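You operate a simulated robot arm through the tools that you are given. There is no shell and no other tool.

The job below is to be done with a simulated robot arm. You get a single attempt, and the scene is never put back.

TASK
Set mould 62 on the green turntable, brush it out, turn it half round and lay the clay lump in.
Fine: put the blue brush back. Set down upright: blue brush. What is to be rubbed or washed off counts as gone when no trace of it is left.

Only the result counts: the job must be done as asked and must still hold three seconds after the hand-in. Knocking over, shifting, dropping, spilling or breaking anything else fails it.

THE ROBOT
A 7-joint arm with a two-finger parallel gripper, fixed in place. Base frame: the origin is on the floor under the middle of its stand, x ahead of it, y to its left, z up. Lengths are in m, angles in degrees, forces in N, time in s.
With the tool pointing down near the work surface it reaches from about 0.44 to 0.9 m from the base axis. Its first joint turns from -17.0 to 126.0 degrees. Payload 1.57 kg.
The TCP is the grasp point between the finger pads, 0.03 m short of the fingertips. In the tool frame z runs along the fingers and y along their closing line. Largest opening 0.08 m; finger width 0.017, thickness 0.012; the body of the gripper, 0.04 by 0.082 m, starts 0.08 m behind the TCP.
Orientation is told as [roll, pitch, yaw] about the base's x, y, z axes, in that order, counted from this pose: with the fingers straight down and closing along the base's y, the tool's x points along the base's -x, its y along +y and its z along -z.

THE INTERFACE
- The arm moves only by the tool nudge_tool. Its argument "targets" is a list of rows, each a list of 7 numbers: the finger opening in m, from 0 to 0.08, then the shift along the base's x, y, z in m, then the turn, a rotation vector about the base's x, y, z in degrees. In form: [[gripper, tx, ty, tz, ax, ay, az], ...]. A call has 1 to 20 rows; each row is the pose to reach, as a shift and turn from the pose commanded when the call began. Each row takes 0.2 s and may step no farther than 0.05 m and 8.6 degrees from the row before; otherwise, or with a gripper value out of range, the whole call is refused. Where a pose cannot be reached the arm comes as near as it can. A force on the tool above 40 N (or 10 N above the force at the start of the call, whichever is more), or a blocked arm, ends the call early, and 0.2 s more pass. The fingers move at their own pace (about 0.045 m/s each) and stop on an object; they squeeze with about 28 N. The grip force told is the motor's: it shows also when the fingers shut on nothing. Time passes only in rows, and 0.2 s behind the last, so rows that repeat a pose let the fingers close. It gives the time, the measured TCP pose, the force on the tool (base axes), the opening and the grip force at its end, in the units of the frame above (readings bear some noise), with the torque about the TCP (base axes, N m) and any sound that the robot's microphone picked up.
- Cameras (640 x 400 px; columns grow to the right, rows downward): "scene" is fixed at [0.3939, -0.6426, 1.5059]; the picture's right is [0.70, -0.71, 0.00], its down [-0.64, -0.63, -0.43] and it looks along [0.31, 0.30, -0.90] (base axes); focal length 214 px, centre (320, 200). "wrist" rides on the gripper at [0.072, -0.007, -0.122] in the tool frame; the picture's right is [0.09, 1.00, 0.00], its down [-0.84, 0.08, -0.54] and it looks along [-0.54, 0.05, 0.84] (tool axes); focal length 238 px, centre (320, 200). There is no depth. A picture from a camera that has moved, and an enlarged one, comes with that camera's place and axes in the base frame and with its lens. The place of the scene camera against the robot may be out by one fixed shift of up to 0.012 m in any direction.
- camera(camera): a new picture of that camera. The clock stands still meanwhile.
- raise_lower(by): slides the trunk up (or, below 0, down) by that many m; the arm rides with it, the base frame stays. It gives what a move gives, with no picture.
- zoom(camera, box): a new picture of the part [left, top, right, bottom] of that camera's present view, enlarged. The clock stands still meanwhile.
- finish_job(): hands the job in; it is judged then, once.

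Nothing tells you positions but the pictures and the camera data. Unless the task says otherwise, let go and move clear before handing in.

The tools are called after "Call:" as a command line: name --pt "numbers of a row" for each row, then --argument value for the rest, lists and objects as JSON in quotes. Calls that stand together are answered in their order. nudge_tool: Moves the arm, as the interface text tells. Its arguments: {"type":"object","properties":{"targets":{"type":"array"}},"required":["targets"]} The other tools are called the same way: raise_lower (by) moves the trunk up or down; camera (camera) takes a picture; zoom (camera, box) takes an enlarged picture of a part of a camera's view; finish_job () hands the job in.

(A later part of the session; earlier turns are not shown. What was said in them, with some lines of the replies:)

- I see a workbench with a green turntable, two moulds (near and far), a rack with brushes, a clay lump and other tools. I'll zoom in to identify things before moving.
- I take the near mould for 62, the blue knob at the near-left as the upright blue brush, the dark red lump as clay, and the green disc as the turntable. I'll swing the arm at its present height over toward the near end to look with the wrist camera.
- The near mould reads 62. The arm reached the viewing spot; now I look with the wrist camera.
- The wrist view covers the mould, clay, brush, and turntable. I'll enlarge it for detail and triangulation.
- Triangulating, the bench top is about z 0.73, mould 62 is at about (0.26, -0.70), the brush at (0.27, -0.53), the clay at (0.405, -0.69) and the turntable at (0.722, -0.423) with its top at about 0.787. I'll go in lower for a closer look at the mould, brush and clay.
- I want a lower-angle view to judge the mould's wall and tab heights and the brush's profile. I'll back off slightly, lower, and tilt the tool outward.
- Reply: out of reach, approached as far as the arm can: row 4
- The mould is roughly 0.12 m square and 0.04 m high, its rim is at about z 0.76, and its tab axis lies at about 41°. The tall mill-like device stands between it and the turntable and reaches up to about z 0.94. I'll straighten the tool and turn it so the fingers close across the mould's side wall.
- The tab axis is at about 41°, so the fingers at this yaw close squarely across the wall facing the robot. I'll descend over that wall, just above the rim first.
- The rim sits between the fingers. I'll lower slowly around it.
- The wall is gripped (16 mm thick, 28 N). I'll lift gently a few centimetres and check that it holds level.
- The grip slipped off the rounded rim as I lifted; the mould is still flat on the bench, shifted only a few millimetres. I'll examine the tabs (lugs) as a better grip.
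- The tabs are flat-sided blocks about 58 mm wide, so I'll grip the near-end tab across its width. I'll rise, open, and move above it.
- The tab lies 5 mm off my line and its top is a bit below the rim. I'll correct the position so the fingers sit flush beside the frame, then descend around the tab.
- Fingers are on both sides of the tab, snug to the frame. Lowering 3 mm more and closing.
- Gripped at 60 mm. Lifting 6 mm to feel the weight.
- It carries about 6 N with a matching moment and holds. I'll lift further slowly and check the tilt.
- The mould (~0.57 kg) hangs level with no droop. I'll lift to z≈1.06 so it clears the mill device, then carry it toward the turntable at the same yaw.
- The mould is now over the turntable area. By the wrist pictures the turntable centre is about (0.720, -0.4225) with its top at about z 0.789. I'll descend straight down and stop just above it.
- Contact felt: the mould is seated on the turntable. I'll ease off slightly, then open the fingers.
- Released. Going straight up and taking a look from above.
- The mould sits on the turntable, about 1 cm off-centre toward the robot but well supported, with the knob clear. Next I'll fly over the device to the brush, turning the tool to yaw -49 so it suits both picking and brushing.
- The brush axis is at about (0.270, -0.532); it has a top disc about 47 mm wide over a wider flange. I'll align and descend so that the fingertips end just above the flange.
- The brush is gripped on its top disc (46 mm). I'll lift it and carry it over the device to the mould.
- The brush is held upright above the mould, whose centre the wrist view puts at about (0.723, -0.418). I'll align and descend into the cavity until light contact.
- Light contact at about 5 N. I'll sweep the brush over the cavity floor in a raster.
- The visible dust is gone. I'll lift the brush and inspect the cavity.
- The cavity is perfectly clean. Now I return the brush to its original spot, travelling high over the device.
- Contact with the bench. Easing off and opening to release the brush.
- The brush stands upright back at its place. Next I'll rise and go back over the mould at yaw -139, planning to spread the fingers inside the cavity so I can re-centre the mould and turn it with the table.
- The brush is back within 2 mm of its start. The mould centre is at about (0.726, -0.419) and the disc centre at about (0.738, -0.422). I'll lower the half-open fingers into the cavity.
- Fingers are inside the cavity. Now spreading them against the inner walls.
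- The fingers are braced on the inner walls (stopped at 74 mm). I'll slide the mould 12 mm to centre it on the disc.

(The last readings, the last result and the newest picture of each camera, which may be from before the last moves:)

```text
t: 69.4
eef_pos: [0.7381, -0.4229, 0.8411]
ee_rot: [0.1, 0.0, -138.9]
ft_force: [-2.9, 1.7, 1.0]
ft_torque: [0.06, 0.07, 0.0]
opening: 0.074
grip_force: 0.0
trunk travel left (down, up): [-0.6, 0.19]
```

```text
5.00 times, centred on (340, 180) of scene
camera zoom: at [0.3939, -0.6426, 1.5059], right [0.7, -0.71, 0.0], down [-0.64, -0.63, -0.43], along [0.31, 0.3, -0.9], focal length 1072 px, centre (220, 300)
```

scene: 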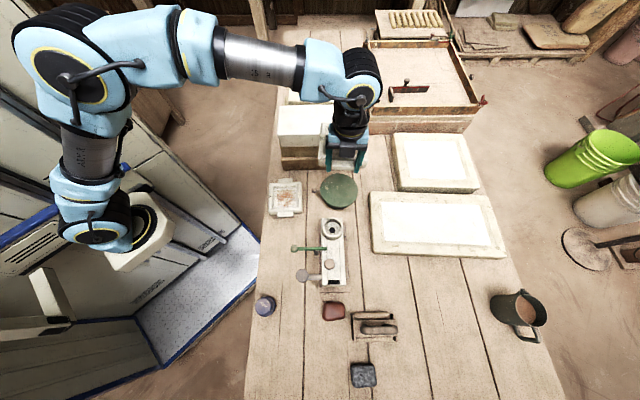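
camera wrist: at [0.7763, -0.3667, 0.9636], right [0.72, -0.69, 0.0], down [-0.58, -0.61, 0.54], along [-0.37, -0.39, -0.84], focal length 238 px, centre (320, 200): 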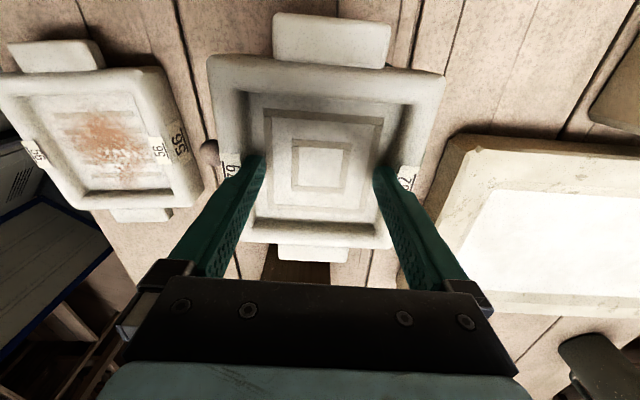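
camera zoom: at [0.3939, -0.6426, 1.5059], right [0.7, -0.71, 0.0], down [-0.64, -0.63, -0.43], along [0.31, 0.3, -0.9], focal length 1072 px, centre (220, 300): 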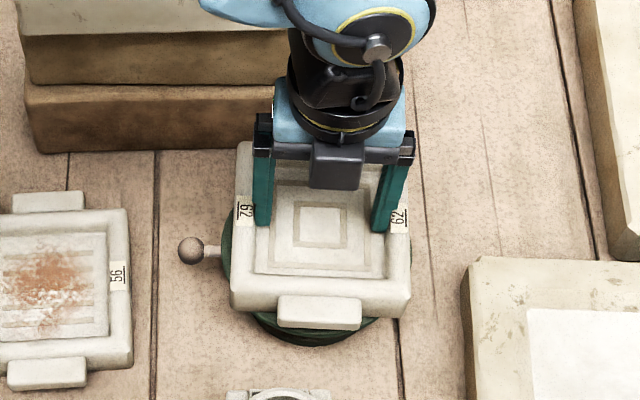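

The mould is now centred on the disc. I'll rotate it counter-clockwise slowly, testing the first 30° and checking that the table follows.

Call:
nudge_tool --pt "0.08 0 0 0 0 0 2" --pt "0.08 0 0 0 0 0 6" --pt "0.08 0 0 0 0 0 11" --pt "0.08 0 0 0 0 0 16" --pt "0.08 0 0 0 0 0 21" --pt "0.08 0 0 0 0 0 26" --pt "0.08 0 0 0 0 0 30" --pt "0.08 0 0 0 0 0 30"

Call:
zoom --camera "scene" --box '[300, 140, 380, 220]'

Call:
camera --camera "wrist"

```text
t: 71.2
eef_pos: [0.7383, -0.4233, 0.8414]
ee_rot: [0.1, -0.1, -108.9]
ft_force: [-1.6, 1.7, -3.1]
ft_torque: [-0.01, 0.02, 0.01]
opening: 0.0743
grip_force: 0.1
trunk travel left (down, up): [-0.6, 0.19]
```

```text
5.00 times, centred on (340, 180) of scene
camera zoom: at [0.3939, -0.6426, 1.5059], right [0.7, -0.71, 0.0], down [-0.64, -0.63, -0.43], along [0.31, 0.3, -0.9], focal length 1072 px, centre (220, 300)
```

zoom: 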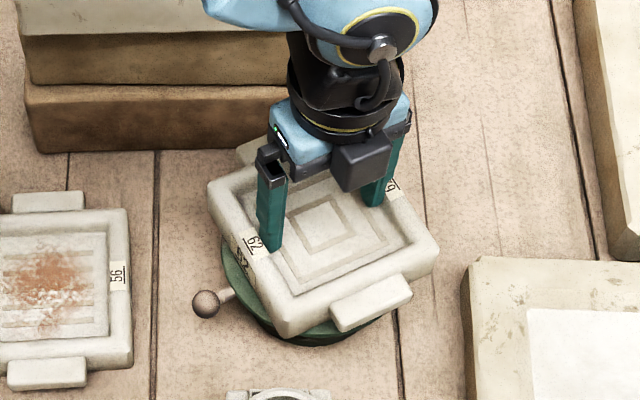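

```text
taken
camera wrist: at [0.7554, -0.3532, 0.9636], right [0.97, -0.23, 0.0], down [-0.2, -0.82, 0.54], along [-0.13, -0.53, -0.84], focal length 238 px, centre (320, 200)
```

wrist: 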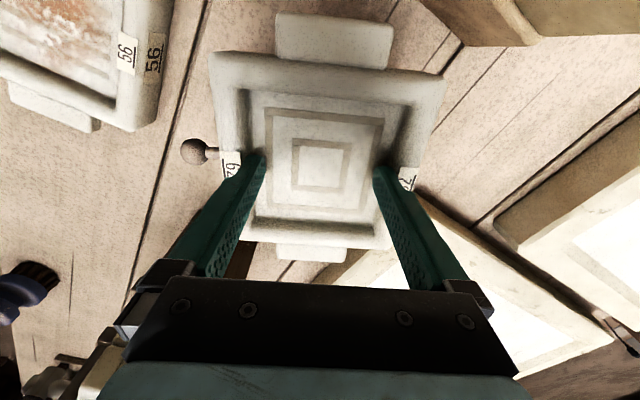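

The table and knob follow the mould. Continuing the rotation.

Call:
nudge_tool --pt "0.08 0 0 0 0 0 2" --pt "0.08 0 0 0 0 0 7" --pt "0.08 0 0 0 0 0 12" --pt "0.08 0 0 0 0 0 17" --pt "0.08 0 0 0 0 0 22" --pt "0.08 0 0 0 0 0 27" --pt "0.08 0 0 0 0 0 32" --pt "0.08 0 0 0 0 0 37" --pt "0.08 0 0 0 0 0 42" --pt "0.08 0 0 0 0 0 47" --pt "0.08 0 0 0 0 0 52" --pt "0.08 0 0 0 0 0 56" --pt "0.08 0 0 0 0 0 60" --pt "0.08 0 0 0 0 0 60"

Call:
zoom --camera "scene" --box '[300, 140, 380, 220]'

Call:
camera --camera "wrist"

```text
t: 74.2
eef_pos: [0.7377, -0.4228, 0.8424]
ee_rot: [0.1, 0.0, -48.8]
ft_force: [-1.8, 1.6, -0.2]
ft_torque: [0.04, 0.04, 0.01]
opening: 0.0742
grip_force: 0.0
trunk travel left (down, up): [-0.6, 0.19]
```

```text
5.00 times, centred on (340, 180) of scene
camera zoom: at [0.3939, -0.6426, 1.5059], right [0.7, -0.71, 0.0], down [-0.64, -0.63, -0.43], along [0.31, 0.3, -0.9], focal length 1072 px, centre (220, 300)
```

zoom: 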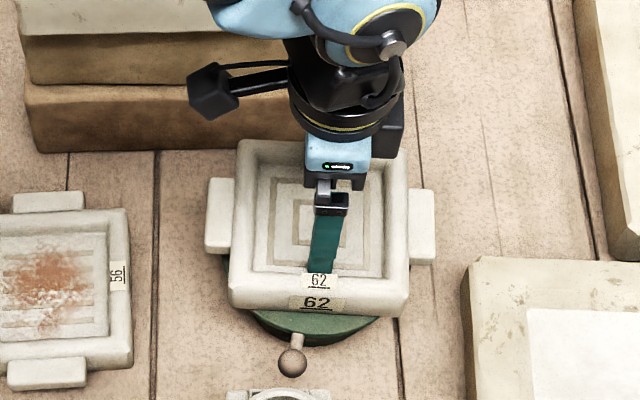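

```text
taken
camera wrist: at [0.6862, -0.373, 0.9642], right [0.69, 0.72, 0.0], down [0.61, -0.58, 0.54], along [0.39, -0.37, -0.84], focal length 238 px, centre (320, 200)
```

wrist: 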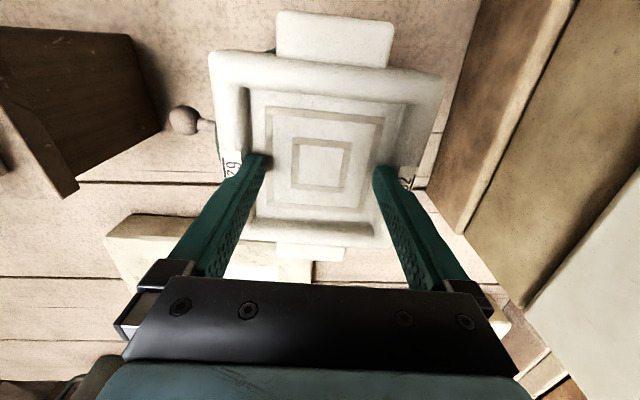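

Half of the half-turn is done. Continuing another 90°.

Call:
nudge_tool --pt "0.08 0 0 0 0 0 2" --pt "0.08 0 0 0 0 0 7" --pt "0.08 0 0 0 0 0 12" --pt "0.08 0 0 0 0 0 17" --pt "0.08 0 0 0 0 0 22" --pt "0.08 0 0 0 0 0 27" --pt "0.08 0 0 0 0 0 32" --pt "0.08 0 0 0 0 0 37" --pt "0.08 0 0 0 0 0 42" --pt "0.08 0 0 0 0 0 47" --pt "0.08 0 0 0 0 0 52" --pt "0.08 0 0 0 0 0 57" --pt "0.08 0 0 0 0 0 62" --pt "0.08 0 0 0 0 0 67" --pt "0.08 0 0 0 0 0 72" --pt "0.08 0 0 0 0 0 77" --pt "0.08 0 0 0 0 0 82" --pt "0.08 0 0 0 0 0 87" --pt "0.08 0 0 0 0 0 90" --pt "0.08 0 0 0 0 0 90"

Call:
zoom --camera "scene" --box '[300, 140, 380, 220]'

Call:
camera --camera "wrist"

```text
t: 78.4
eef_pos: [0.7389, -0.4229, 0.8416]
ee_rot: [0.1, 0.0, 41.1]
ft_force: [-0.6, -0.5, -3.1]
ft_torque: [-0.01, -0.01, 0.0]
opening: 0.0744
grip_force: 0.0
trunk travel left (down, up): [-0.6, 0.19]
```

```text
5.00 times, centred on (340, 180) of scene
camera zoom: at [0.3939, -0.6426, 1.5059], right [0.7, -0.71, 0.0], down [-0.64, -0.63, -0.43], along [0.31, 0.3, -0.9], focal length 1072 px, centre (220, 300)
```

zoom: 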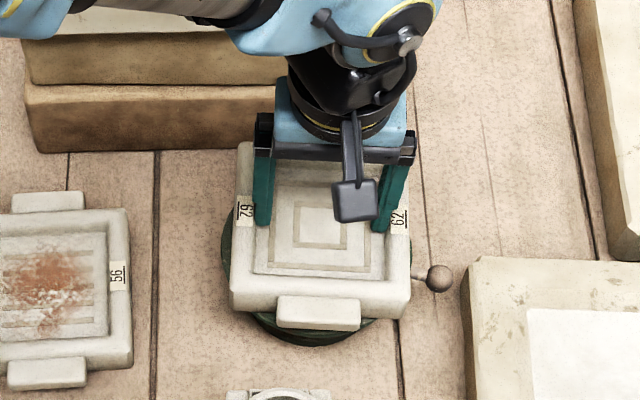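

```text
taken
camera wrist: at [0.6891, -0.4758, 0.964], right [-0.72, 0.69, 0.0], down [0.58, 0.61, 0.54], along [0.37, 0.39, -0.84], focal length 238 px, centre (320, 200)
```

wrist: 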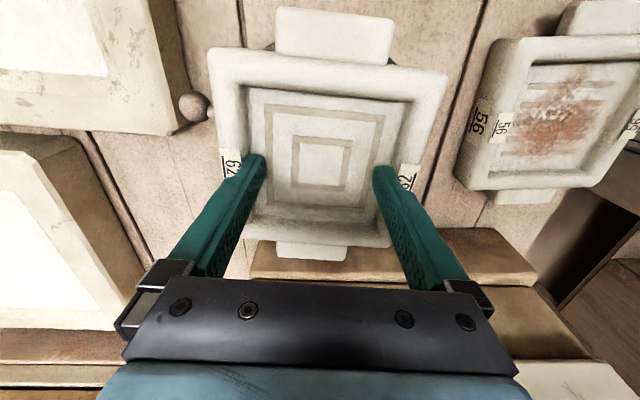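

The mould has turned 180°, but by the knob the table lagged to about 158° because of slip. I'd like both to be turned half round, so I'll press down lightly for more friction, turn a bit further with the table, then unload and turn only the mould back.

Call:
nudge_tool --pt "0.08 0 0 -0.001 0 0 0" --pt "0.08 0 0 -0.002 0 0 0" --pt "0.08 0 0 -0.002 0 0 0"

Call:
zoom --camera "scene" --box '[310, 165, 370, 215]'

```text
t: 79.2
eef_pos: [0.7392, -0.4228, 0.8419]
ee_rot: [0.1, -0.1, 41.1]
ft_force: [-0.7, 1.9, 6.5]
ft_torque: [-0.05, -0.03, -0.02]
opening: 0.0741
grip_force: 0.0
trunk travel left (down, up): [-0.6, 0.19]
```

```text
8.00 times, centred on (340, 190) of scene
camera zoom: at [0.3939, -0.6426, 1.5059], right [0.7, -0.71, 0.0], down [-0.64, -0.63, -0.43], along [0.31, 0.3, -0.9], focal length 1716 px, centre (160, 280)
```

zoom: 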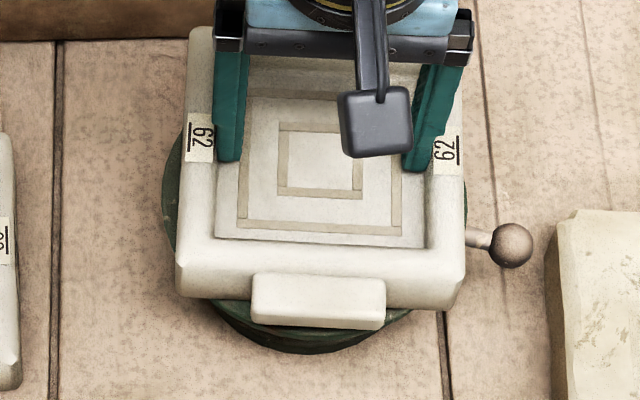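

Call:
nudge_tool --pt "0.08 0 0 -0.0005 0 0 2" --pt "0.08 0 0 -0.0005 0 0 5" --pt "0.08 0 0 -0.0005 0 0 8" --pt "0.08 0 0 -0.0005 0 0 11" --pt "0.08 0 0 -0.0005 0 0 14" --pt "0.08 0 0 -0.0005 0 0 17" --pt "0.08 0 0 -0.0005 0 0 20" --pt "0.08 0 0 -0.0005 0 0 22" --pt "0.08 0 0 -0.0005 0 0 22"

Call:
zoom --camera "scene" --box '[310, 165, 370, 215]'

```text
t: 81.2
eef_pos: [0.7382, -0.4229, 0.8399]
ee_rot: [0.1, -0.1, 63.1]
ft_force: [-1.0, 2.6, 1.0]
ft_torque: [0.06, 0.02, -0.02]
opening: 0.0743
grip_force: 0.1
trunk travel left (down, up): [-0.6, 0.19]
```

```text
8.00 times, centred on (340, 190) of scene
camera zoom: at [0.3939, -0.6426, 1.5059], right [0.7, -0.71, 0.0], down [-0.64, -0.63, -0.43], along [0.31, 0.3, -0.9], focal length 1716 px, centre (160, 280)
```

zoom: 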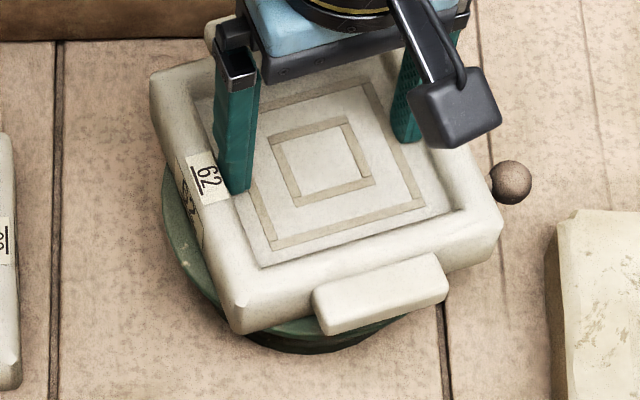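

The table is now at about 180° and the mould at 202°. I'll unload by raising slightly so I can turn only the mould back.

Call:
nudge_tool --pt "0.08 0 0 0.001 0 0 0" --pt "0.08 0 0 0.002 0 0 0" --pt "0.08 0 0 0.003 0 0 0" --pt "0.08 0 0 0.003 0 0 0"

```text
t: 82.2
eef_pos: [0.7381, -0.424, 0.8422]
ee_rot: [0.1, 0.0, 63.1]
ft_force: [1.6, 0.9, -6.1]
ft_torque: [-0.01, 0.02, 0.0]
opening: 0.0741
grip_force: 0.0
trunk travel left (down, up): [-0.6, 0.19]
```

The fingers now carry the mould's full weight. Raising 2 mm more and turning it back 22°.

Call:
nudge_tool --pt "0.08 0 0 0.001 0 0 0" --pt "0.08 0 0 0.002 0 0 -1" --pt "0.08 0 0 0.002 0 0 -4" --pt "0.08 0 0 0.002 0 0 -7" --pt "0.08 0 0 0.002 0 0 -10" --pt "0.08 0 0 0.002 0 0 -13" --pt "0.08 0 0 0.002 0 0 -16" --pt "0.08 0 0 0.002 0 0 -19" --pt "0.08 0 0 0.002 0 0 -22" --pt "0.08 0 0 0.002 0 0 -22"

Call:
zoom --camera "scene" --box '[310, 165, 370, 215]'

```text
t: 84.4
eef_pos: [0.7385, -0.4227, 0.845]
ee_rot: [0.1, 0.0, 41.1]
ft_force: [0.2, 0.1, -5.4]
ft_torque: [0.0, -0.02, 0.04]
opening: 0.0742
grip_force: 0.0
trunk travel left (down, up): [-0.6, 0.19]
```

```text
8.00 times, centred on (340, 190) of scene
camera zoom: at [0.3939, -0.6426, 1.5059], right [0.7, -0.71, 0.0], down [-0.64, -0.63, -0.43], along [0.31, 0.3, -0.9], focal length 1716 px, centre (160, 280)
```

zoom: 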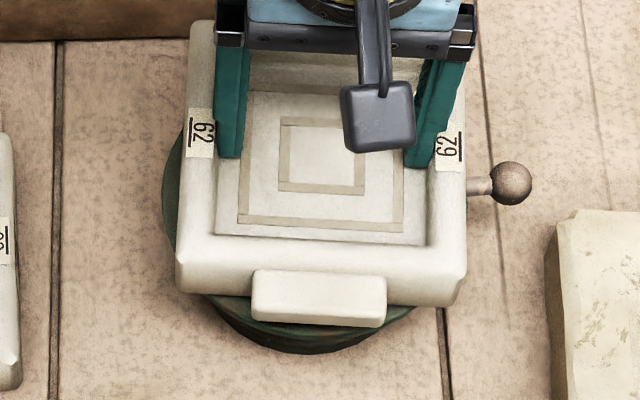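

The mould is back at exactly half round and the table stayed at half round. Now I lower it back on the disc and release the inner grip.

Call:
nudge_tool --pt "0.08 0 0 -0.001 0 0 0" --pt "0.08 0 0 -0.002 0 0 0" --pt "0.08 0 0 -0.003 0 0 0" --pt "0.08 0 0 -0.0035 0 0 0"

```text
t: 85.4
eef_pos: [0.7372, -0.4226, 0.8417]
ee_rot: [0.1, 0.0, 41.1]
ft_force: [0.3, 0.5, -5.7]
ft_torque: [-0.09, 0.03, 0.01]
opening: 0.0743
grip_force: 0.1
trunk travel left (down, up): [-0.6, 0.19]
```

Call:
nudge_tool --pt "0.08 0 0 -0.001 0 0 0" --pt "0.08 0 0 -0.002 0 0 0" --pt "0.08 0 0 -0.002 0 0 0"

```text
t: 86.2
eef_pos: [0.7382, -0.4234, 0.8382]
ee_rot: [0.0, -0.1, 41.1]
ft_force: [0.0, -1.1, 6.2]
ft_torque: [0.01, 0.03, -0.05]
opening: 0.0741
grip_force: 0.1
trunk travel left (down, up): [-0.6, 0.19]
```

Seated on the disc. Closing the fingers inward to release, then rising straight up.

Call:
nudge_tool --pt "0.065 0 0 0.001 0 0 0" --pt "0.05 0 0 0.001 0 0 0" --pt "0.04 0 0 0.001 0 0 0" --pt "0.04 0 0 0.005 0 0 0" --pt "0.04 0 0 0.02 0 0 0" --pt "0.04 0 0 0.05 0 0 0" --pt "0.04 0 0 0.09 0 0 0" --pt "0.04 0 0 0.13 0 0 0" --pt "0.04 0 0 0.17 0 0 0" --pt "0.06 0 0 0.21 0 0 0" --pt "0.08 0 0 0.235 0 0 0"

Call:
zoom --camera "scene" --box '[300, 150, 380, 220]'

Call:
camera --camera "wrist"

```text
t: 88.6
eef_pos: [0.7376, -0.4229, 1.0731]
ee_rot: [0.0, 0.0, 41.1]
ft_force: [-0.2, -0.1, -0.4]
ft_torque: [0.02, 0.01, -0.03]
opening: 0.0802
grip_force: 0.0
trunk travel left (down, up): [-0.6, 0.19]
```

```text
5.71 times, centred on (340, 185) of scene
camera zoom: at [0.3939, -0.6426, 1.5059], right [0.7, -0.71, 0.0], down [-0.64, -0.63, -0.43], along [0.31, 0.3, -0.9], focal length 1226 px, centre (206, 286)
```

zoom: 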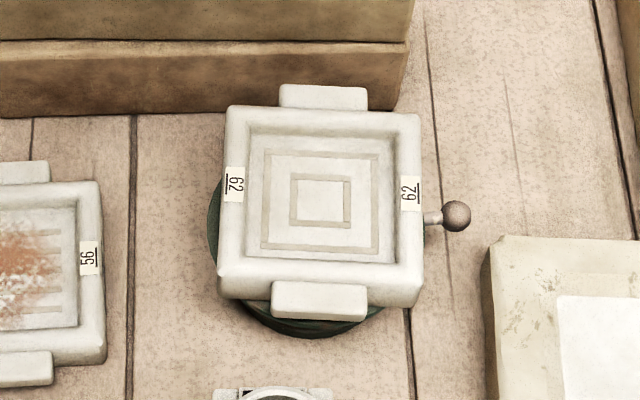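

```text
taken
camera wrist: at [0.6884, -0.4757, 1.1955], right [-0.72, 0.69, 0.0], down [0.58, 0.61, 0.54], along [0.37, 0.39, -0.84], focal length 238 px, centre (320, 200)
```

wrist: 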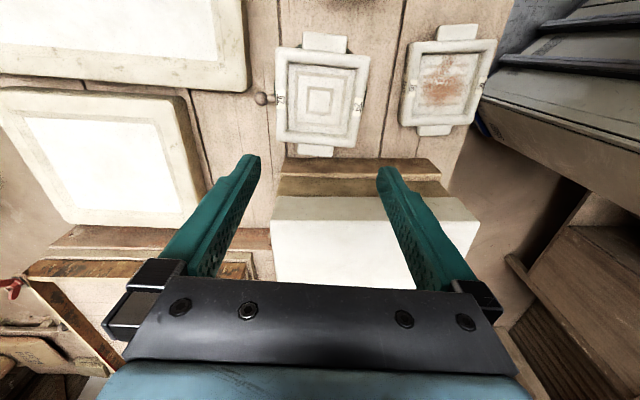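

The mould and turntable are both half round and well centred. Now I'll fly to the clay lump at about (0.405, -0.688), turning the tool to yaw -49.

Call:
nudge_tool --pt "0.08 -0.012 -0.009 0 0 0 -7.5" --pt "0.08 -0.04 -0.0296 0 0 0 -15" --pt "0.08 -0.07 -0.0517 0 0 0 -22.5" --pt "0.08 -0.1 -0.0739 0 0 0 -30" --pt "0.08 -0.13 -0.096 0 0 0 -37.5" --pt "0.08 -0.16 -0.1182 0 0 0 -45" --pt "0.08 -0.19 -0.1404 0 0 0 -52.5" --pt "0.08 -0.22 -0.1625 0 0 0 -60" --pt "0.08 -0.25 -0.1847 0 0 0 -67.5" --pt "0.08 -0.28 -0.2069 0 0 0 -75" --pt "0.08 -0.31 -0.229 0 0 0 -82.5" --pt "0.08 -0.33 -0.2438 0 0 0 -90" --pt "0.08 -0.3426 -0.2531 0 0 0 -90" --pt "0.08 -0.3426 -0.2531 -0.04 0 0 -90" --pt "0.08 -0.3426 -0.2531 -0.08 0 0 -90" --pt "0.08 -0.3426 -0.2531 -0.12 0 0 -90" --pt "0.08 -0.3426 -0.2531 -0.15 0 0 -90"

Call:
camera --camera "wrist"

Call:
zoom --camera "wrist" --box '[250, 80, 400, 190]'

```text
t: 92.2
eef_pos: [0.3965, -0.6761, 0.9227]
ee_rot: [0.1, -0.1, -48.9]
ft_force: [-0.2, 0.7, 0.4]
ft_torque: [-0.03, 0.0, 0.0]
opening: 0.0799
grip_force: 0.1
trunk travel left (down, up): [-0.6, 0.19]
```

```text
taken
camera wrist: at [0.3449, -0.6267, 1.0453], right [0.69, 0.72, 0.0], down [0.61, -0.58, 0.54], along [0.39, -0.37, -0.84], focal length 238 px, centre (320, 200)
```

wrist: 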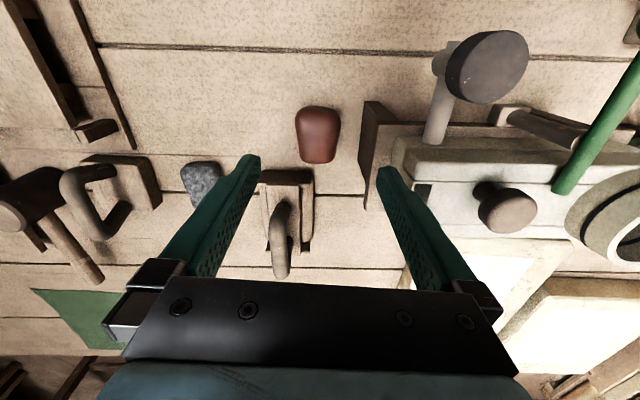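

```text
3.64 times, centred on (325, 135) of wrist
camera zoom: at [0.3449, -0.6267, 1.0453], right [0.69, 0.72, 0.0], down [0.61, -0.58, 0.54], along [0.39, -0.37, -0.84], focal length 867 px, centre (302, 436)
```

zoom: 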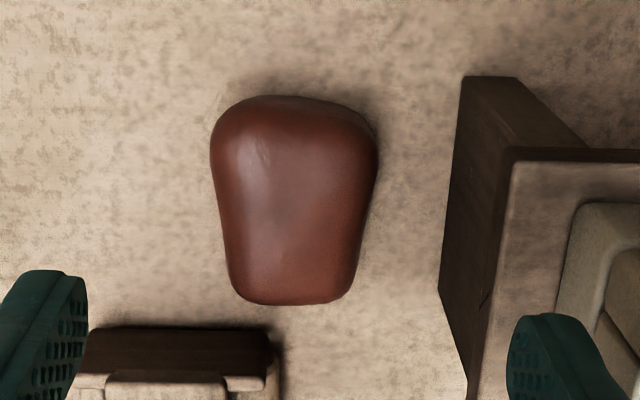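

The lump is about 55 × 74 mm with its long axis near -46°, and it is close to the device's board on one side. I'll align at yaw -46 with a 70 mm opening and descend partway to check the clearance.

Call:
nudge_tool --pt "0.07 0.008 -0.011 0 0 0 1.5" --pt "0.07 0.015 -0.0216 0 0 0 3" --pt "0.07 0.015 -0.0216 -0.03 0 0 3" --pt "0.07 0.015 -0.0216 -0.06 0 0 3" --pt "0.07 0.015 -0.0216 -0.085 0 0 3" --pt "0.07 0.015 -0.0216 -0.1 0 0 3"

Call:
camera --camera "wrist"

Call:
zoom --camera "scene" --box '[270, 230, 390, 340]'

```text
t: 93.6
eef_pos: [0.4102, -0.699, 0.8232]
ee_rot: [0.1, -0.1, -45.9]
ft_force: [1.0, 0.0, 0.0]
ft_torque: [-0.02, 0.03, 0.0]
opening: 0.07
grip_force: 0.1
trunk travel left (down, up): [-0.6, 0.19]
```

```text
taken
camera wrist: at [0.356, -0.6518, 0.946], right [0.65, 0.76, 0.0], down [0.64, -0.55, 0.54], along [0.41, -0.35, -0.84], focal length 238 px, centre (320, 200)
```

wrist: 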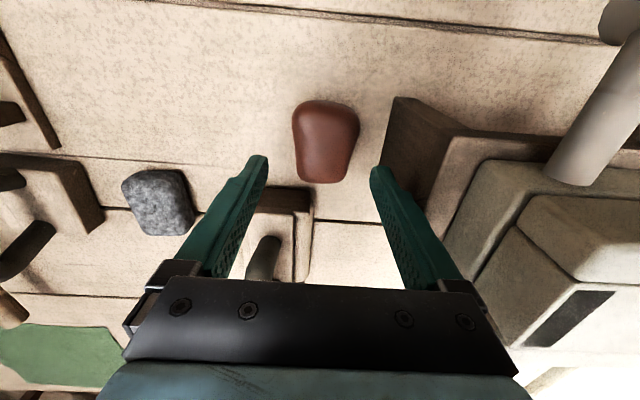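

```text
3.64 times, centred on (330, 285) of scene
camera zoom: at [0.3939, -0.6426, 1.5059], right [0.7, -0.71, 0.0], down [-0.64, -0.63, -0.43], along [0.31, 0.3, -0.9], focal length 780 px, centre (284, -109)
```

zoom: 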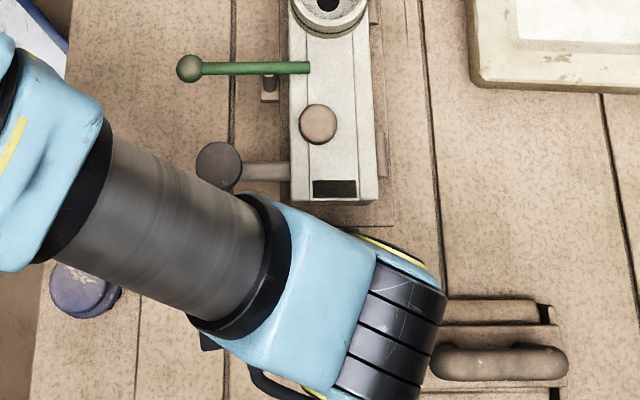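

Call:
zoom --camera "wrist" --box '[230, 80, 450, 230]'

```text
2.67 times, centred on (340, 155) of wrist
camera zoom: at [0.356, -0.6518, 0.946], right [0.65, 0.76, 0.0], down [0.64, -0.55, 0.54], along [0.41, -0.35, -0.84], focal length 636 px, centre (267, 320)
```

zoom: 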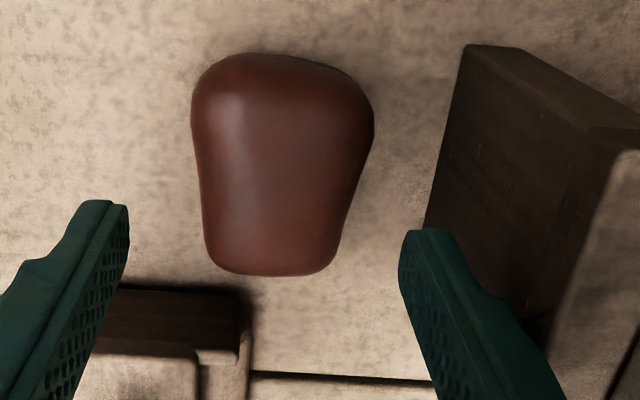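

Clearance to the board is about 8 mm after a small sideways correction. Descending around the lump.

Call:
nudge_tool --pt "0.072 0.0025 0.0024 -0.01 0 0 0" --pt "0.072 0.0025 0.0024 -0.025 0 0 0" --pt "0.072 0.0025 0.0024 -0.04 0 0 0" --pt "0.072 0.0025 0.0024 -0.05 0 0 0" --pt "0.072 0.0025 0.0024 -0.057 0 0 0"

Call:
zoom --camera "wrist" --box '[230, 80, 450, 230]'

```text
t: 94.8
eef_pos: [0.4122, -0.6943, 0.7668]
ee_rot: [0.1, 0.1, -45.8]
ft_force: [-2.1, -1.5, 1.3]
ft_torque: [0.09, -0.13, 0.0]
opening: 0.0705
grip_force: 0.1
trunk travel left (down, up): [-0.6, 0.19]
```

```text
2.67 times, centred on (340, 155) of wrist
camera zoom: at [0.3578, -0.6481, 0.8883], right [0.65, 0.76, 0.0], down [0.64, -0.55, 0.54], along [0.41, -0.35, -0.84], focal length 636 px, centre (267, 320)
```

zoom: 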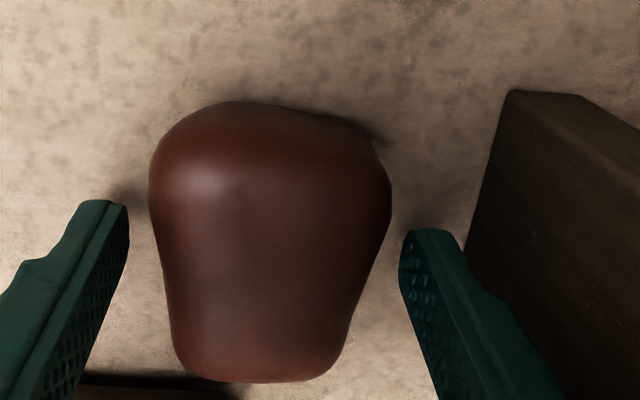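

I feel a light side force on the right finger from the board, so I'll narrow the opening and shift a touch away at once.

Call:
nudge_tool --pt "0.064 -0.0014 -0.0014 0 0 0 0" --pt "0.064 -0.0014 -0.0014 0 0 0 0"

Call:
camera --camera "wrist"

```text
t: 95.4
eef_pos: [0.4111, -0.6965, 0.7654]
ee_rot: [0.1, -0.1, -45.8]
ft_force: [0.0, -0.2, 0.1]
ft_torque: [-0.03, -0.03, -0.01]
opening: 0.0636
grip_force: 0.0
trunk travel left (down, up): [-0.6, 0.19]
```

```text
taken
camera wrist: at [0.357, -0.6495, 0.8887], right [0.65, 0.76, 0.0], down [0.64, -0.55, 0.54], along [0.41, -0.35, -0.84], focal length 238 px, centre (320, 200)
```

wrist: 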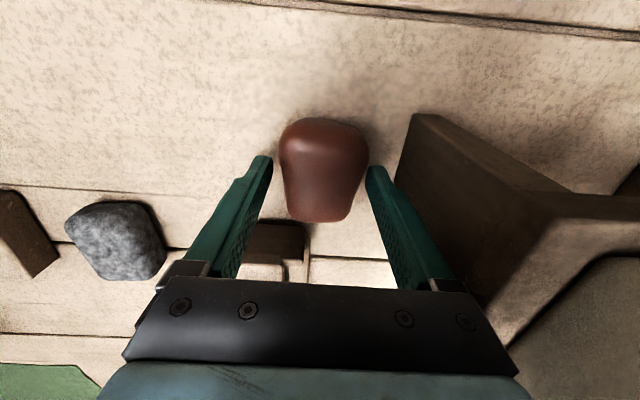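

Force is gone. Lowering 5 mm more and closing on the lump.

Call:
nudge_tool --pt "0.064 0 0 -0.003 0 0 0" --pt "0.064 0 0 -0.006 0 0 0" --pt "0.055 0 0 -0.006 0 0 0" --pt "0.0 0 0 -0.006 0 0 0" --pt "0.0 0 0 -0.006 0 0 0" --pt "0.0 0 0 -0.006 0 0 0"

Call:
camera --camera "wrist"

```text
t: 96.8
eef_pos: [0.4113, -0.6957, 0.7613]
ee_rot: [0.1, -0.1, -45.8]
ft_force: [1.7, 1.3, 0.5]
ft_torque: [0.14, -0.05, -0.04]
opening: 0.0553
grip_force: 27.7
trunk travel left (down, up): [-0.6, 0.19]
```

```text
taken
camera wrist: at [0.3575, -0.6494, 0.883], right [0.65, 0.76, 0.0], down [0.64, -0.55, 0.54], along [0.41, -0.35, -0.84], focal length 238 px, centre (320, 200)
```

wrist: 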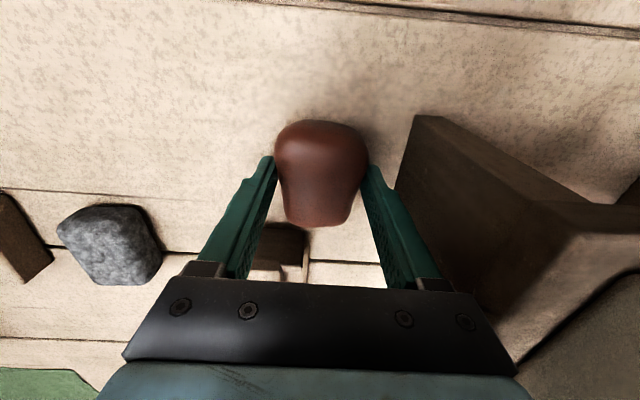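

Clay gripped at 55 mm. Lifting gently.

Call:
nudge_tool --pt "0.0 0 0 0.003 0 0 0" --pt "0.0 0 0 0.008 0 0 0" --pt "0.0 0 0 0.015 0 0 0" --pt "0.0 0 0 0.025 0 0 0" --pt "0.0 0 0 0.025 0 0 0"

Call:
camera --camera "wrist"

```text
t: 98.0
eef_pos: [0.412, -0.6965, 0.7848]
ee_rot: [0.1, 0.0, -45.9]
ft_force: [-0.9, 1.2, -2.7]
ft_torque: [0.02, -0.02, -0.03]
opening: 0.0547
grip_force: 27.7
trunk travel left (down, up): [-0.6, 0.19]
```

```text
taken
camera wrist: at [0.358, -0.6495, 0.9077], right [0.65, 0.76, 0.0], down [0.64, -0.55, 0.54], along [0.41, -0.35, -0.84], focal length 238 px, centre (320, 200)
```

wrist: 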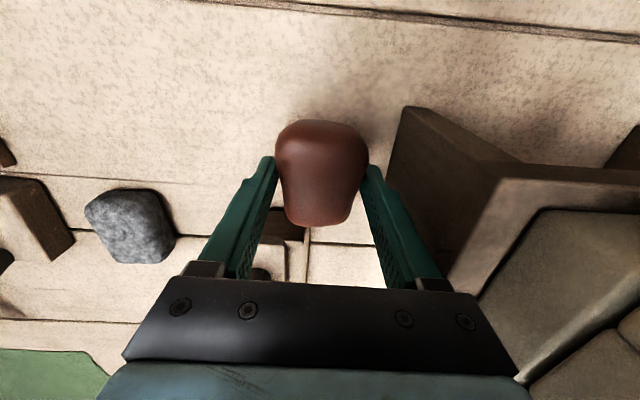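

Held firmly (~0.25 kg). Lifting straight up to z≈1.07.

Call:
nudge_tool --pt "0.0 0 0 0.015 0 0 0" --pt "0.0 0 0 0.04 0 0 0" --pt "0.0 0 0 0.075 0 0 0" --pt "0.0 0 0 0.11 0 0 0" --pt "0.0 0 0 0.15 0 0 0" --pt "0.0 0 0 0.19 0 0 0" --pt "0.0 0 0 0.23 0 0 0" --pt "0.0 0 0 0.265 0 0 0" --pt "0.0 0 0 0.285 0 0 0"

Call:
camera --camera "scene"

Call:
zoom --camera "scene" --box '[270, 210, 382, 290]'

```text
t: 100.0
eef_pos: [0.4128, -0.6968, 1.0728]
ee_rot: [0.1, 0.0, -45.9]
ft_force: [0.5, -0.6, -2.5]
ft_torque: [0.03, 0.01, 0.0]
opening: 0.0546
grip_force: 28.0
trunk travel left (down, up): [-0.6, 0.19]
```

```text
taken
```

scene: 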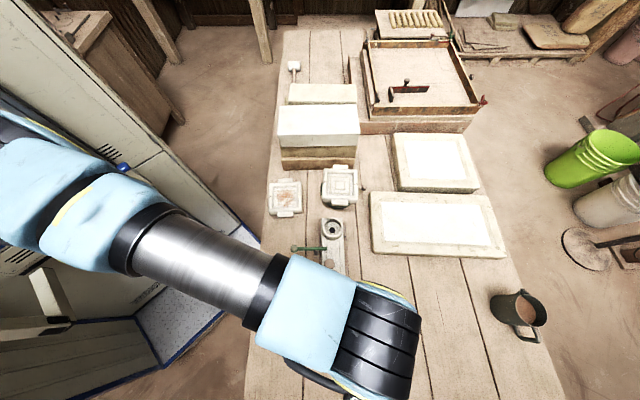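

```text
5.00 times, centred on (326, 250) of scene
camera zoom: at [0.3939, -0.6426, 1.5059], right [0.7, -0.71, 0.0], down [-0.64, -0.63, -0.43], along [0.31, 0.3, -0.9], focal length 1072 px, centre (290, -50)
```

zoom: 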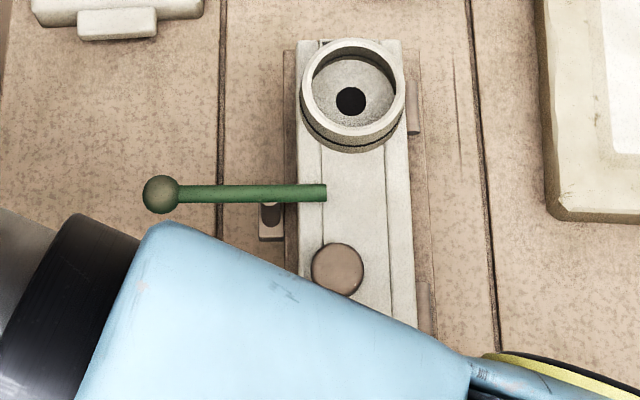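

The device is unmoved. Carrying the clay over to the mould at (0.738, -0.423), aligning yaw to -49.

Call:
nudge_tool --pt "0.0 0.012 0.0101 0 0 0 0" --pt "0.0 0.038 0.032 0 0 0 0" --pt "0.0 0.068 0.0573 0 0 0 0" --pt "0.0 0.098 0.0825 0 0 0 0" --pt "0.0 0.128 0.1078 0 0 0 0" --pt "0.0 0.158 0.133 0 0 0 -1" --pt "0.0 0.188 0.1583 0 0 0 -2" --pt "0.0 0.218 0.1835 0 0 0 -3.1" --pt "0.0 0.248 0.2088 0 0 0 -3.1" --pt "0.0 0.278 0.2341 0 0 0 -3.1" --pt "0.0 0.304 0.256 0 0 0 -3.1" --pt "0.0 0.32 0.2694 0 0 0 -3.1" --pt "0.0 0.3252 0.2738 0 0 0 -3.1" --pt "0.0 0.3252 0.2738 -0.03 0 0 -3.1" --pt "0.0 0.3252 0.2738 -0.07 0 0 -3.1" --pt "0.0 0.3252 0.2738 -0.11 0 0 -3.1"

Call:
camera --camera "wrist"

Call:
zoom --camera "scene" --box '[300, 140, 380, 220]'

```text
t: 103.4
eef_pos: [0.7371, -0.4241, 0.9632]
ee_rot: [0.1, -0.1, -49.0]
ft_force: [-0.3, 0.6, -2.7]
ft_torque: [-0.01, -0.03, 0.0]
opening: 0.0547
grip_force: 27.8
trunk travel left (down, up): [-0.6, 0.19]
```

```text
taken
camera wrist: at [0.6836, -0.3749, 1.0841], right [0.69, 0.72, 0.0], down [0.61, -0.58, 0.54], along [0.39, -0.37, -0.84], focal length 238 px, centre (320, 200)
```

wrist: 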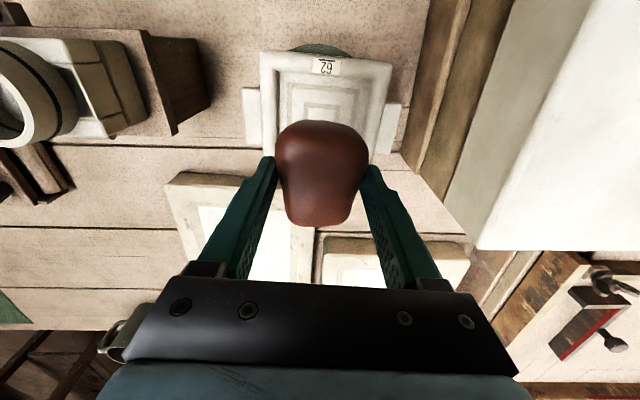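

```text
5.00 times, centred on (340, 180) of scene
camera zoom: at [0.3939, -0.6426, 1.5059], right [0.7, -0.71, 0.0], down [-0.64, -0.63, -0.43], along [0.31, 0.3, -0.9], focal length 1072 px, centre (220, 300)
```

zoom: 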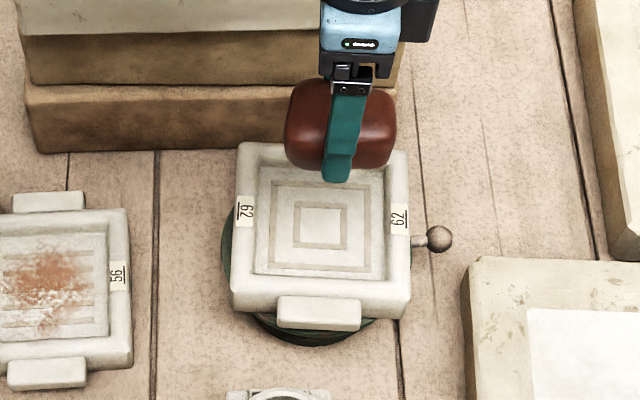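

Aligned over the mould. Descending to just above the cavity floor.

Call:
nudge_tool --pt "0.0 0 0.0005 -0.03 0 0 0" --pt "0.0 0 0.0005 -0.06 0 0 0" --pt "0.0 0 0.0005 -0.082 0 0 0" --pt "0.0 0 0.0005 -0.095 0 0 0" --pt "0.0 0 0.0005 -0.102 0 0 0"

Call:
camera --camera "wrist"

Call:
zoom --camera "scene" --box '[300, 140, 380, 220]'

```text
t: 104.6
eef_pos: [0.7348, -0.4222, 0.8589]
ee_rot: [0.2, 0.0, -49.1]
ft_force: [-0.3, -0.3, -2.1]
ft_torque: [0.0, 0.01, -0.01]
opening: 0.0547
grip_force: 28.2
trunk travel left (down, up): [-0.6, 0.19]
```

```text
taken
camera wrist: at [0.6845, -0.3735, 0.9808], right [0.69, 0.72, 0.0], down [0.61, -0.58, 0.54], along [0.39, -0.37, -0.84], focal length 238 px, centre (320, 200)
```

wrist: 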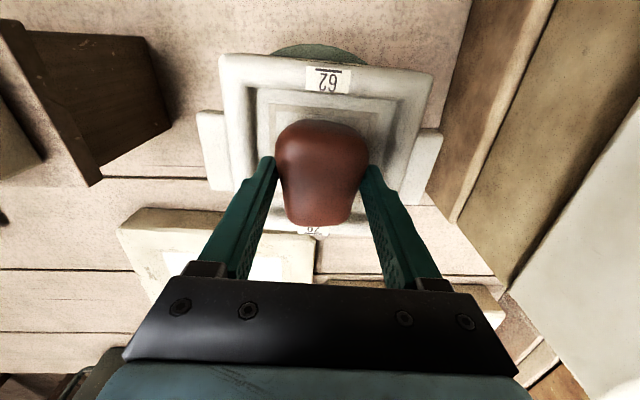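

```text
5.00 times, centred on (340, 180) of scene
camera zoom: at [0.3939, -0.6426, 1.5059], right [0.7, -0.71, 0.0], down [-0.64, -0.63, -0.43], along [0.31, 0.3, -0.9], focal length 1072 px, centre (220, 300)
```

zoom: 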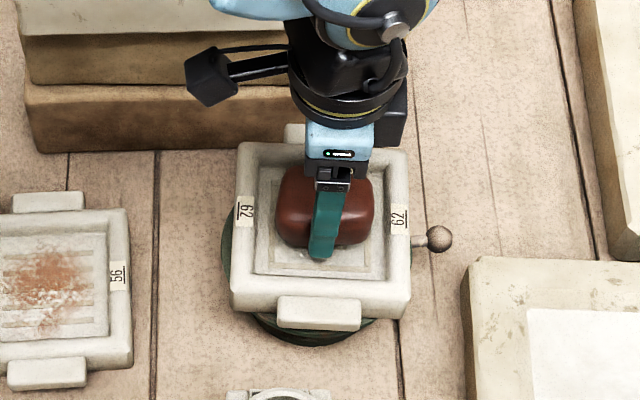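

Call:
nudge_tool --pt "0.0 0 0 -0.002 0 0 0" --pt "0.0 0 0 -0.004 0 0 0" --pt "0.0 0 0 -0.006 0 0 0" --pt "0.0 0 0 -0.006 0 0 0"

```text
t: 105.6
eef_pos: [0.7366, -0.4234, 0.8527]
ee_rot: [0.1, 0.1, -49.0]
ft_force: [0.1, -0.4, -2.5]
ft_torque: [0.02, -0.03, 0.02]
opening: 0.0543
grip_force: 28.1
trunk travel left (down, up): [-0.6, 0.19]
```

Call:
nudge_tool --pt "0.0 0 0 -0.001 0 0 0" --pt "0.0 0 0 -0.002 0 0 0" --pt "0.0 0 0 -0.002 0 0 0"

```text
t: 106.4
eef_pos: [0.7378, -0.4231, 0.8515]
ee_rot: [0.1, -0.1, -49.0]
ft_force: [-0.6, -0.6, 3.1]
ft_torque: [0.16, -0.05, 0.0]
opening: 0.0549
grip_force: 28.0
trunk travel left (down, up): [-0.6, 0.19]
```

The clay rests on the cavity floor. Opening just enough to free it, then rising.

Call:
nudge_tool --pt "0.058 0 0 0.0005 0 0 0" --pt "0.061 0 0 0.0005 0 0 0" --pt "0.061 0 0 0.001 0 0 0"

Call:
camera --camera "wrist"

```text
t: 107.2
eef_pos: [0.7372, -0.4232, 0.852]
ee_rot: [0.1, -0.1, -48.9]
ft_force: [0.0, 0.5, -0.1]
ft_torque: [-0.01, -0.01, -0.04]
opening: 0.0611
grip_force: 0.1
trunk travel left (down, up): [-0.6, 0.19]
```

```text
taken
camera wrist: at [0.6844, -0.3727, 0.9743], right [0.69, 0.72, 0.0], down [0.61, -0.58, 0.54], along [0.39, -0.37, -0.84], focal length 238 px, centre (320, 200)
```

wrist: 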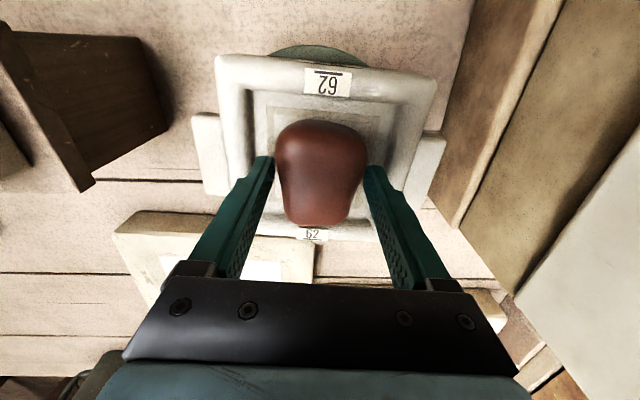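

Call:
nudge_tool --pt "0.061 0 0 0.004 0 0 0" --pt "0.061 0 0 0.012 0 0 0" --pt "0.061 0 0 0.025 0 0 0" --pt "0.061 0 0 0.05 0 0 0" --pt "0.061 0 0 0.09 0 0 0" --pt "0.061 0 0 0.13 0 0 0" --pt "0.061 0 0 0.17 0 0 0" --pt "0.061 0 0 0.21 0 0 0"

Call:
zoom --camera "scene" --box '[300, 150, 380, 220]'

Call:
camera --camera "scene"

```text
t: 109.0
eef_pos: [0.7373, -0.4235, 1.0615]
ee_rot: [0.1, 0.0, -49.0]
ft_force: [0.2, -0.3, 0.0]
ft_torque: [-0.02, 0.01, 0.05]
opening: 0.0611
grip_force: 0.0
trunk travel left (down, up): [-0.6, 0.19]
```

```text
5.71 times, centred on (340, 185) of scene
camera zoom: at [0.3939, -0.6426, 1.5059], right [0.7, -0.71, 0.0], down [-0.64, -0.63, -0.43], along [0.31, 0.3, -0.9], focal length 1226 px, centre (206, 286)
```

zoom: 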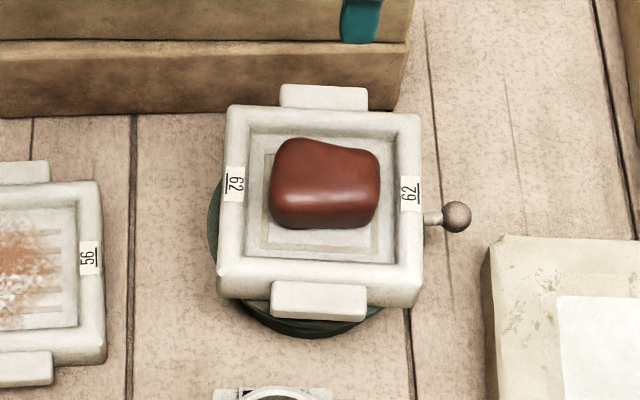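

```text
taken
```

scene: 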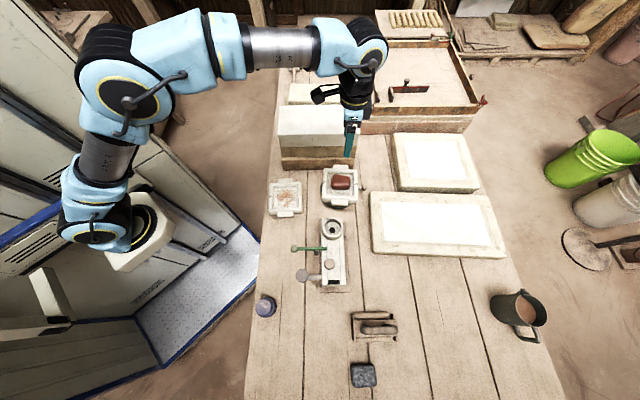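

The clay lies in the mould and everything else looks in place. I'll move the arm clear and do a final inspection of the mould, brush and surroundings.

Call:
nudge_tool --pt "0.061 -0.02 0.02 0.01 0 0 0" --pt "0.061 -0.05 0.05 0.02 0 0 0" --pt "0.061 -0.08 0.08 0.02 0 0 0" --pt "0.061 -0.11 0.115 0.02 0 0 0" --pt "0.061 -0.13 0.15 0.02 0 0 0" --pt "0.061 -0.13 0.15 0.02 0 0 0"

Call:
zoom --camera "scene" --box '[320, 160, 370, 210]'

Call:
zoom --camera "scene" --box '[240, 290, 416, 400]'

Call:
camera --camera "wrist"

```text
t: 110.4
eef_pos: [0.6089, -0.2694, 1.0824]
ee_rot: [0.2, -0.1, -49.0]
ft_force: [0.3, 0.0, -0.3]
ft_torque: [0.0, 0.0, -0.01]
opening: 0.0611
grip_force: 0.1
trunk travel left (down, up): [-0.6, 0.19]
```

```text
8.00 times, centred on (345, 185) of scene
camera zoom: at [0.3939, -0.6426, 1.5059], right [0.7, -0.71, 0.0], down [-0.64, -0.63, -0.43], along [0.31, 0.3, -0.9], focal length 1716 px, centre (120, 320)
```

zoom: 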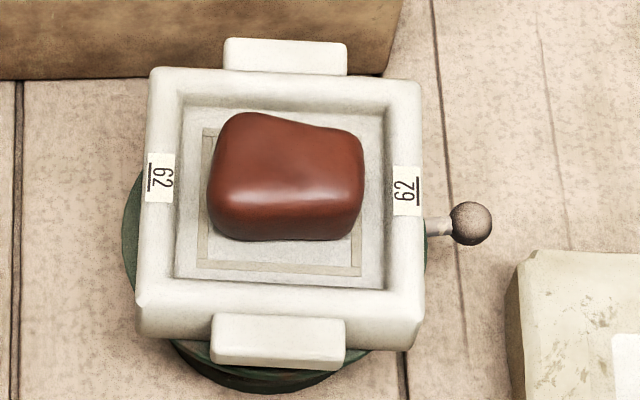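

```text
3.64 times, centred on (328, 345) of scene
camera zoom: at [0.3939, -0.6426, 1.5059], right [0.7, -0.71, 0.0], down [-0.64, -0.63, -0.43], along [0.31, 0.3, -0.9], focal length 780 px, centre (291, -327)
```

zoom: 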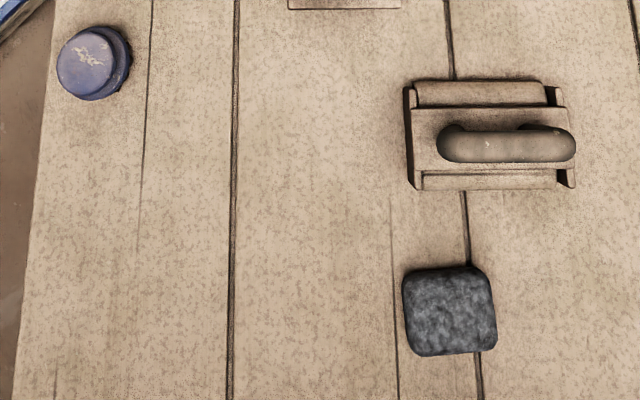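

```text
taken
camera wrist: at [0.5555, -0.2199, 1.2044], right [0.69, 0.72, 0.0], down [0.61, -0.58, 0.54], along [0.39, -0.37, -0.84], focal length 238 px, centre (320, 200)
```

wrist: 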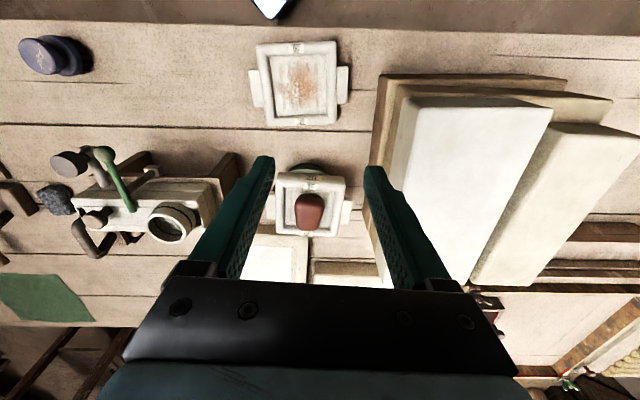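

Mould 62 sits clean on the green turntable, turned half round, with the clay lump in it. The blue brush stands upright in its place, everything else is undisturbed and the arm is clear, so I'm handing in.

Call:
finish_job

```text
The job is handed in.
```

I handed in the job with mould 62 on the green turntable, brushed clean, turned half round, and the clay lump lying in it. The blue brush is back upright within about 2 mm of where it started.

Some things did not go to plan along the way:

- **First grip slipped:** my first hold on the mould's rim came off as I lifted. The mould stayed flat on the bench and moved only a few millimetres. I then carried it by its end tab.
- **Placement:** it first landed about 12 mm off the centre of the turntable. I slid it into the middle before turning it.
- **The half turn:** the turntable slipped under the mould and lagged at about 158°. I corrected this, so by the pictures both the mould and the turntable ended within a couple of degrees of 180°.
- **Device contact:** while reaching for the clay, one finger lightly touched the board of the tall device with the green lever, at under 3 N. The pictures afterwards show it did not move.

After brushing, I saw no trace of dust in the mould. The last pictures show everything else in its original place and the arm clear.
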